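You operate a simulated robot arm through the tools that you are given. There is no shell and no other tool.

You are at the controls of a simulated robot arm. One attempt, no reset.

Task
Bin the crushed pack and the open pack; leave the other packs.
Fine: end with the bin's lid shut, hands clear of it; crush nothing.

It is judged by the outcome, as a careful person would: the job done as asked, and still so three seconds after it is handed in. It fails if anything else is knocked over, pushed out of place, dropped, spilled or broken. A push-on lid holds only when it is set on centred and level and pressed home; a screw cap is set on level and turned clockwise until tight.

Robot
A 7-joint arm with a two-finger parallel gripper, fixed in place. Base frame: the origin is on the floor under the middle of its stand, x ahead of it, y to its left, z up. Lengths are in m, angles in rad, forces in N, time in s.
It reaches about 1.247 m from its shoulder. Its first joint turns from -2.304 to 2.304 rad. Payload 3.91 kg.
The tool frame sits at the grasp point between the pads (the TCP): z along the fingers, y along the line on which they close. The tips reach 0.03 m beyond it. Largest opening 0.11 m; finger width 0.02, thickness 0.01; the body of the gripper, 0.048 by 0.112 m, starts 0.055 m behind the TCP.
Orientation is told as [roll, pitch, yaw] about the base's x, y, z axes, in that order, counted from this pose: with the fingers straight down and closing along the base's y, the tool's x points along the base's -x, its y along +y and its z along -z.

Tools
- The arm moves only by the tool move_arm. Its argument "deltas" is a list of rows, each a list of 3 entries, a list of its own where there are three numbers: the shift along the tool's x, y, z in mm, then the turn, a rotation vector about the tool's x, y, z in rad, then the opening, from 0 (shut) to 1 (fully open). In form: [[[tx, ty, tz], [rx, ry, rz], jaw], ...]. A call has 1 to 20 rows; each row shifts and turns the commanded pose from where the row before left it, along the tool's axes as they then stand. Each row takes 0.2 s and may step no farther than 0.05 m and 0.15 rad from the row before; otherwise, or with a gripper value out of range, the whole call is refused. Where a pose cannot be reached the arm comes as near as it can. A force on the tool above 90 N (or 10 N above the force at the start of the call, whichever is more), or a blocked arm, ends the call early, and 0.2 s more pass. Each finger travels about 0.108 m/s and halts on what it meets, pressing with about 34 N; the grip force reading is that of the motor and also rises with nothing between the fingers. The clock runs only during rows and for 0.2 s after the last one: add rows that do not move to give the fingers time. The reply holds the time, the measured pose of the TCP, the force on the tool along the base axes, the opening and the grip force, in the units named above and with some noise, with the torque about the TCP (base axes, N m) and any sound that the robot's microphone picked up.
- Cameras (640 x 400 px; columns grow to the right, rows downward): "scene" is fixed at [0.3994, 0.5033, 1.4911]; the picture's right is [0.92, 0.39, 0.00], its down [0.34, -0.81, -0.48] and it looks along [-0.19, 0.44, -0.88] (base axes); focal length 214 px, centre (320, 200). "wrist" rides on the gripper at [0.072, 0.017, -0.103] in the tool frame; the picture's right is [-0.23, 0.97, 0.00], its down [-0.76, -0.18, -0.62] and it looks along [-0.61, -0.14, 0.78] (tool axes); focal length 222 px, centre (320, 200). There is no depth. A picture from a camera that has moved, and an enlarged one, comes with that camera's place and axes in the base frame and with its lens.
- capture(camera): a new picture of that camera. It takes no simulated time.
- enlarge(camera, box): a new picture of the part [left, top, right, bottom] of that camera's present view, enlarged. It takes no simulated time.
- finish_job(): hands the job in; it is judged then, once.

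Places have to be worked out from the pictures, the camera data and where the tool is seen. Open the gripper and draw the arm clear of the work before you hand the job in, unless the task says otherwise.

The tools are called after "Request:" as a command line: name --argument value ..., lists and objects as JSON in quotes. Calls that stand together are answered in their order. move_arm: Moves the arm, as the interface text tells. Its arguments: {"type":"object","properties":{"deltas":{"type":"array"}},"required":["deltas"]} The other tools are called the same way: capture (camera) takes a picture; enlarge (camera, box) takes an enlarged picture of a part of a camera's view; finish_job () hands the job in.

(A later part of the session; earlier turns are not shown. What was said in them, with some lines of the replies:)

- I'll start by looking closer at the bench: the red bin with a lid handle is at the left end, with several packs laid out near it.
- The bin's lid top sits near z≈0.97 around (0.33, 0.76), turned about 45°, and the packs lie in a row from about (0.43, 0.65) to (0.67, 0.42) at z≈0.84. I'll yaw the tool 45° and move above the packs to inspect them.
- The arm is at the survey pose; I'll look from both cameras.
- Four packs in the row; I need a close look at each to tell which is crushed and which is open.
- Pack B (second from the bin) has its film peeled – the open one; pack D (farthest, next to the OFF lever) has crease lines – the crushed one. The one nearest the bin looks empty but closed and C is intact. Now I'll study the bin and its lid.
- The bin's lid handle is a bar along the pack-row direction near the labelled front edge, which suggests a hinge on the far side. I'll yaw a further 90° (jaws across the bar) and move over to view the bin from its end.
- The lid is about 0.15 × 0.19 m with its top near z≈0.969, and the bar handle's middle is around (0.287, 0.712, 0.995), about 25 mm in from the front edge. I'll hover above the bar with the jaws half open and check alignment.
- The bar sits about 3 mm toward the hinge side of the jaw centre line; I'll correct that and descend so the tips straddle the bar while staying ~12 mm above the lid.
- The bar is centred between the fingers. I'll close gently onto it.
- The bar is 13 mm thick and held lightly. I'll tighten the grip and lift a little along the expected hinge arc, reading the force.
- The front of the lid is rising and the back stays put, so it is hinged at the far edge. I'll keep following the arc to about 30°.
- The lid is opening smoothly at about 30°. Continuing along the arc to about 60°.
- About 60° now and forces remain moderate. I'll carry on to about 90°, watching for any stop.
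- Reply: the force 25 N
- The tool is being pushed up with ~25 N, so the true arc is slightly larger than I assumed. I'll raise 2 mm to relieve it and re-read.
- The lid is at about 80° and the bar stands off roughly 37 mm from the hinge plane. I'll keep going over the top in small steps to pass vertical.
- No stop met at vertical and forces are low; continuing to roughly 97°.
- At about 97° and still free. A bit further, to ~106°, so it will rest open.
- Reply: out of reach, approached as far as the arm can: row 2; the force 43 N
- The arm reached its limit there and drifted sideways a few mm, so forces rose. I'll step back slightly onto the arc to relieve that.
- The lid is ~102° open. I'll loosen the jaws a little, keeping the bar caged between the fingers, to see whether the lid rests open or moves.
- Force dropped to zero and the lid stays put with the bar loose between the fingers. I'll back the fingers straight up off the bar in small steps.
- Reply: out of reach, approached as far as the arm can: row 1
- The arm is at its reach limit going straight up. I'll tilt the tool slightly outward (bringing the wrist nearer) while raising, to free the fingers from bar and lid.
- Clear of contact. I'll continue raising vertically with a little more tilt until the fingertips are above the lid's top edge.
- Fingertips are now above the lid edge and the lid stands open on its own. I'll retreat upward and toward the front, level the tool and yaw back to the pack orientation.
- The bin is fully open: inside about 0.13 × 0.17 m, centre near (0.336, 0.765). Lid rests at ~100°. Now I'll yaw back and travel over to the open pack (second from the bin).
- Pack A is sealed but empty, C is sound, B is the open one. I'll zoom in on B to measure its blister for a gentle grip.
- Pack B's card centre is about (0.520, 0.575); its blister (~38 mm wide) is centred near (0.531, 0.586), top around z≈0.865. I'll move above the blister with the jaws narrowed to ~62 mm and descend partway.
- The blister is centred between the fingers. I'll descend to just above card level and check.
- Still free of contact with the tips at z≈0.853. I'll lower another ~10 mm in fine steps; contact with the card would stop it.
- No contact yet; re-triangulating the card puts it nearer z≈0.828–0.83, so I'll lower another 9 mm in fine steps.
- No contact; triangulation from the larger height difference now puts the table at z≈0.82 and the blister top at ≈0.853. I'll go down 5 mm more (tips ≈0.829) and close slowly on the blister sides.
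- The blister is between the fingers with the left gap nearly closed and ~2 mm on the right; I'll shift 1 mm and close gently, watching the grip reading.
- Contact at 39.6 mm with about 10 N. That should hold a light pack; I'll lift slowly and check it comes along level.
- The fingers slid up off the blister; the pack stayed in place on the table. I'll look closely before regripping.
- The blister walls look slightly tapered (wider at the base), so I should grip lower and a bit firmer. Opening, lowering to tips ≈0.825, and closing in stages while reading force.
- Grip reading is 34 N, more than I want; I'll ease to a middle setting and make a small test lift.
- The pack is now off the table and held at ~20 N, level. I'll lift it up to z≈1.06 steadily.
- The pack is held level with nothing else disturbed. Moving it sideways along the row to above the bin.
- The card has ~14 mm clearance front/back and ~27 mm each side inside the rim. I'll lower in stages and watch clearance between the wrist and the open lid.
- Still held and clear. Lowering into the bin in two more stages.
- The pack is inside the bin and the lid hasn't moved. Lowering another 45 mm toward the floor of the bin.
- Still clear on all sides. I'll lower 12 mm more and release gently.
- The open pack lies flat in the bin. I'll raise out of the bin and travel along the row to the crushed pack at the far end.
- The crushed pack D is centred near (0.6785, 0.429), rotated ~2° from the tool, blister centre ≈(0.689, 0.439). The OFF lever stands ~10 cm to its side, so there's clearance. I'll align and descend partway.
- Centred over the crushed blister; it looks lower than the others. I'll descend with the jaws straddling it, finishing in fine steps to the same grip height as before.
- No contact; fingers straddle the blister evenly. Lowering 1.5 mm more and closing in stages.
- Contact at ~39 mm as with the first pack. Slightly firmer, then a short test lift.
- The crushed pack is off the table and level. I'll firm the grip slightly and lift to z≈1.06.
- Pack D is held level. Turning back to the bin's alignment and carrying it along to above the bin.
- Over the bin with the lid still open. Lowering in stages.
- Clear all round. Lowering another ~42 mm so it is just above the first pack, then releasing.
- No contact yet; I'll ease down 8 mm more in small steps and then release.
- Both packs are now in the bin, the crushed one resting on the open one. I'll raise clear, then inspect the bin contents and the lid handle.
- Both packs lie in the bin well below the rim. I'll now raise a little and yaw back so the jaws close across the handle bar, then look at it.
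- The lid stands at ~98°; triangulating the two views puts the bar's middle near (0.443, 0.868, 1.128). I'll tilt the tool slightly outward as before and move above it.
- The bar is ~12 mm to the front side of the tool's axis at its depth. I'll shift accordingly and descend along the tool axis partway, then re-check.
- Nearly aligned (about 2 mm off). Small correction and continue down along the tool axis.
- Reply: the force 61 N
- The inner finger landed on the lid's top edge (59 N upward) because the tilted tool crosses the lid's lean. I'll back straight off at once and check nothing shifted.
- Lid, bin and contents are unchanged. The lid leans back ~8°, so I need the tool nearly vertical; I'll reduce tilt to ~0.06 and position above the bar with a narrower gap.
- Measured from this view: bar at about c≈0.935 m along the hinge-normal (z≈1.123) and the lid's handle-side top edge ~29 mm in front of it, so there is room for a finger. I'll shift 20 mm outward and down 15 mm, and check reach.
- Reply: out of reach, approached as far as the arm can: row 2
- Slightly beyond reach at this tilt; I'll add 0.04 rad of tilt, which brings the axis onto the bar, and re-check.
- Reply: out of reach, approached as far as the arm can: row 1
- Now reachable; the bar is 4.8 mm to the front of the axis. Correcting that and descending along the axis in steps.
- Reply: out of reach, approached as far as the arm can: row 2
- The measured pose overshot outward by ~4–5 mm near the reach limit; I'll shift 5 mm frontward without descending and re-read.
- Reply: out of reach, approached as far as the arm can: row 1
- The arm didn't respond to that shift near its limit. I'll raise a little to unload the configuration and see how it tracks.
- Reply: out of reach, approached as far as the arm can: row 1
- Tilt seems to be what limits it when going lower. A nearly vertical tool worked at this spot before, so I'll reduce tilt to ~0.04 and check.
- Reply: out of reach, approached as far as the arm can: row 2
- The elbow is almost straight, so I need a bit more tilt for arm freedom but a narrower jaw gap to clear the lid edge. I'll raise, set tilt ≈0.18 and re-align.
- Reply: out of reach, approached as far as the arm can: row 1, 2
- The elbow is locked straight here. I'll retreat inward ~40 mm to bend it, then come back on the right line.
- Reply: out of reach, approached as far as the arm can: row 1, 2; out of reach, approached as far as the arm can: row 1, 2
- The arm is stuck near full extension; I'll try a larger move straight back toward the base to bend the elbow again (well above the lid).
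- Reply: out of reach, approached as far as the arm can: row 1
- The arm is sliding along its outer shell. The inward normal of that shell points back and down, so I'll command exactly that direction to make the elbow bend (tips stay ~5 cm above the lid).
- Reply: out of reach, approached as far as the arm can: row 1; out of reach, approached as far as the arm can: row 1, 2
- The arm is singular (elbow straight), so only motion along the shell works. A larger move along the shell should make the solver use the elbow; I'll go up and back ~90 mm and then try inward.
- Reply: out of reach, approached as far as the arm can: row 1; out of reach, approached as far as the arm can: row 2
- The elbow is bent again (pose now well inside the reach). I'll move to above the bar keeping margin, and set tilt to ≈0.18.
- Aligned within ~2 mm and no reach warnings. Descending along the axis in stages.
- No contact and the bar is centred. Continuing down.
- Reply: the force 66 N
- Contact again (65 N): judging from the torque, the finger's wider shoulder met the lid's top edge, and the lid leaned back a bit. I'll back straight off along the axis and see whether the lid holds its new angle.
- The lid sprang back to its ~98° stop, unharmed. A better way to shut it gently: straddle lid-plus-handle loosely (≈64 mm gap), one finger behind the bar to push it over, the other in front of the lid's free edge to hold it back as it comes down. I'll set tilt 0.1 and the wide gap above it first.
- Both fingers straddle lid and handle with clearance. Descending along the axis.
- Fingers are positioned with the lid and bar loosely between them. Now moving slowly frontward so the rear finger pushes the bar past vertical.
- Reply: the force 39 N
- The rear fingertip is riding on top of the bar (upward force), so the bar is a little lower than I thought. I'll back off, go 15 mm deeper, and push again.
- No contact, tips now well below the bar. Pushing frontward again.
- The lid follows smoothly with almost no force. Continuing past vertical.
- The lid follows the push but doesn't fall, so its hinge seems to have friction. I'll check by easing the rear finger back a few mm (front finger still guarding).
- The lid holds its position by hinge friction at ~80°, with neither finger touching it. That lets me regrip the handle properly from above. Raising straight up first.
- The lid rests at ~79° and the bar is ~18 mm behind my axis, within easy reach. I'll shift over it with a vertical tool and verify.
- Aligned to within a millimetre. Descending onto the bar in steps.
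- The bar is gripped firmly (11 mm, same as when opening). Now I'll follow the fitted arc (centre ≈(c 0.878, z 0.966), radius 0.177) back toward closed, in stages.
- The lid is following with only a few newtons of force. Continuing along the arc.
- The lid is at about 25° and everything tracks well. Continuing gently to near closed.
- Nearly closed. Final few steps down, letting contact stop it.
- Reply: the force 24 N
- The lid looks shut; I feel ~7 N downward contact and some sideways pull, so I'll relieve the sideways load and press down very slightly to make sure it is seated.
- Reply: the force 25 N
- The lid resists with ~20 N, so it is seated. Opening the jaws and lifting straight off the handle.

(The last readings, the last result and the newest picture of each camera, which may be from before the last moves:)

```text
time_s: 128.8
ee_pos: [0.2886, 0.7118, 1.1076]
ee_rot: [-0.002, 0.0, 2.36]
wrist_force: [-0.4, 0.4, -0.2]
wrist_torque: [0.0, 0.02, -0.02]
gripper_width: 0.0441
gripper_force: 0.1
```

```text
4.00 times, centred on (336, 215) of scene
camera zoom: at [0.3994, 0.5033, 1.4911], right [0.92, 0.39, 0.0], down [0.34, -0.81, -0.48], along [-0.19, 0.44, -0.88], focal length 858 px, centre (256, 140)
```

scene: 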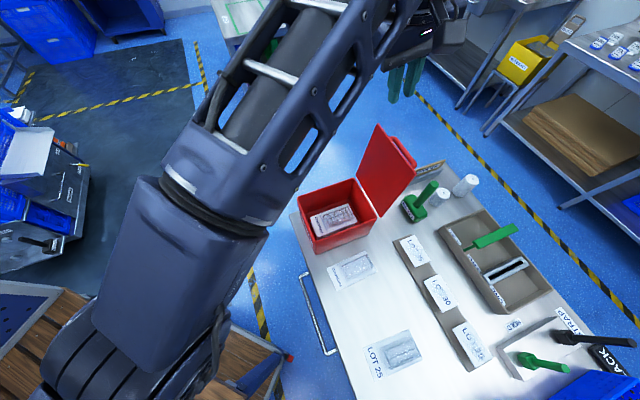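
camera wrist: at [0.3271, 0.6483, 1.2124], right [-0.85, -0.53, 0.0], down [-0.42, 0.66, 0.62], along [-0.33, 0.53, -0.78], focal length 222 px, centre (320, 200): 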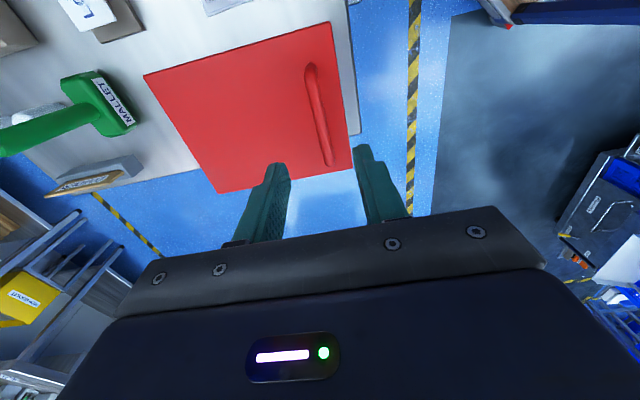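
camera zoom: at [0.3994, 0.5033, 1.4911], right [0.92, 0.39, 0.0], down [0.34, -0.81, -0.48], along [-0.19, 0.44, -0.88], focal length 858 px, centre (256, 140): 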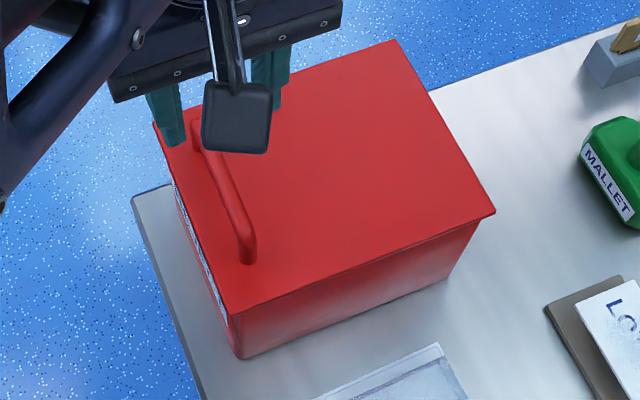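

The lid is shut and the bin sits exactly where it was at the start. I'll open the gripper, raise and draw the arm well clear, then check the whole scene.

Request:
move_arm --deltas '[[[0, 0, -45], [0, 0, 0], 0.6], [[0, 0, -45], [0, 0, 0], 0.8], [[0, 0, -45], [0, 0, 0], 1], [[0, 0, -30], [0, 0, 0], 1], [[18.5, 30.2, 0], [0, 0, 0], 1], [[18.5, 30.2, 0], [0, 0, 0], 1], [[18.5, 30.2, 0], [0, 0, 0], 1], [[18.5, 30.2, 0], [0, 0, 0], 1], [[0, 0, 0], [0, 0, 0], 1]]'

Request:
capture --camera "scene"

Request:
capture --camera "wrist"

```text
time_s: 130.8
ee_pos: [0.2544, 0.5746, 1.2724]
ee_rot: [-0.002, 0.001, 2.359]
wrist_force: [0.4, 0.2, 0.1]
wrist_torque: [-0.02, 0.02, 0.01]
gripper_width: 0.11
gripper_force: 0.0
```

```text
taken
```

scene: 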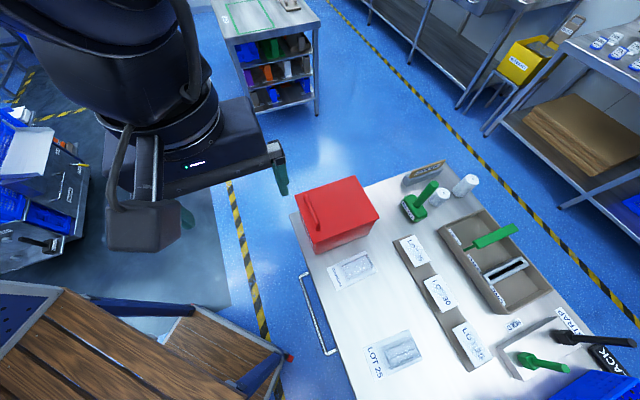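

```text
taken
camera wrist: at [0.2937, 0.5108, 1.3768], right [-0.85, -0.53, 0.0], down [-0.42, 0.66, 0.62], along [-0.33, 0.53, -0.78], focal length 222 px, centre (320, 200)
```

wrist: 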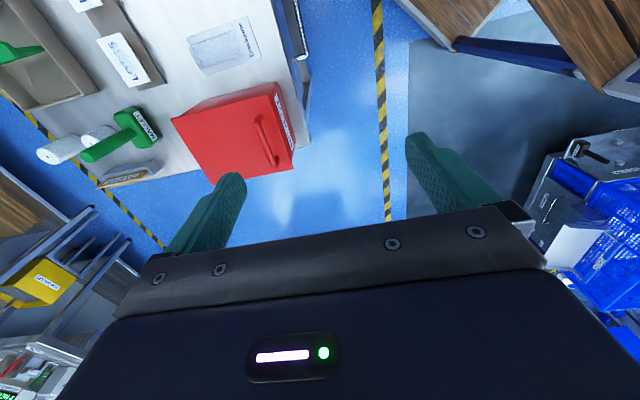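

The bin is shut, with packs A and C left in place. One last check of the remaining packs against their starting positions.

Request:
enlarge --camera "scene" --box '[280, 150, 520, 300]'

Request:
enlarge --camera "scene" --box '[300, 250, 540, 400]'

```text
2.67 times, centred on (400, 225) of scene
camera zoom: at [0.3994, 0.5033, 1.4911], right [0.92, 0.39, 0.0], down [0.34, -0.81, -0.48], along [-0.19, 0.44, -0.88], focal length 572 px, centre (107, 133)
```

zoom: 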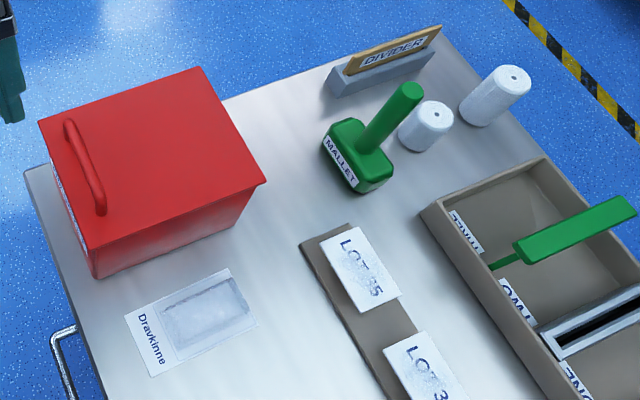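

```text
2.67 times, centred on (420, 325) of scene
camera zoom: at [0.3994, 0.5033, 1.4911], right [0.92, 0.39, 0.0], down [0.34, -0.81, -0.48], along [-0.19, 0.44, -0.88], focal length 572 px, centre (53, -133)
```

zoom: 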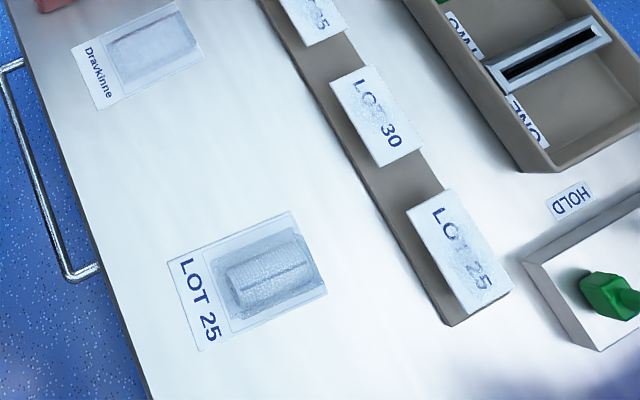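

The remaining packs, the bin and everything else match their starting positions. Both rejects are in the closed bin, and the arm is clear with the gripper open, so I'm handing the job in.

Request:
finish_job

```text
The job is handed in.
```

The crushed pack and the open pack are both in the bin. The lid is shut and seated, and the arm is clear with its gripper open.

The other two packs in the row, the empty sealed one next to the bin and the "LOT 25" pack, were left alone. In the last pictures they, the bin and everything else in view match where they started.

- **First lift slipped:** my first grip on the open pack slid off without moving it. The second grip, lower and firmer, held.
- **Lid contacts:** while trying to regrip the raised lid, a finger hit its top edge twice, at about 59 N and 65 N. A fingertip also pressed on its handle at about 37 N. The lid flexed on its hinge and came back each time, and I saw no damage. I then closed it slowly by the handle rather than letting it fall.
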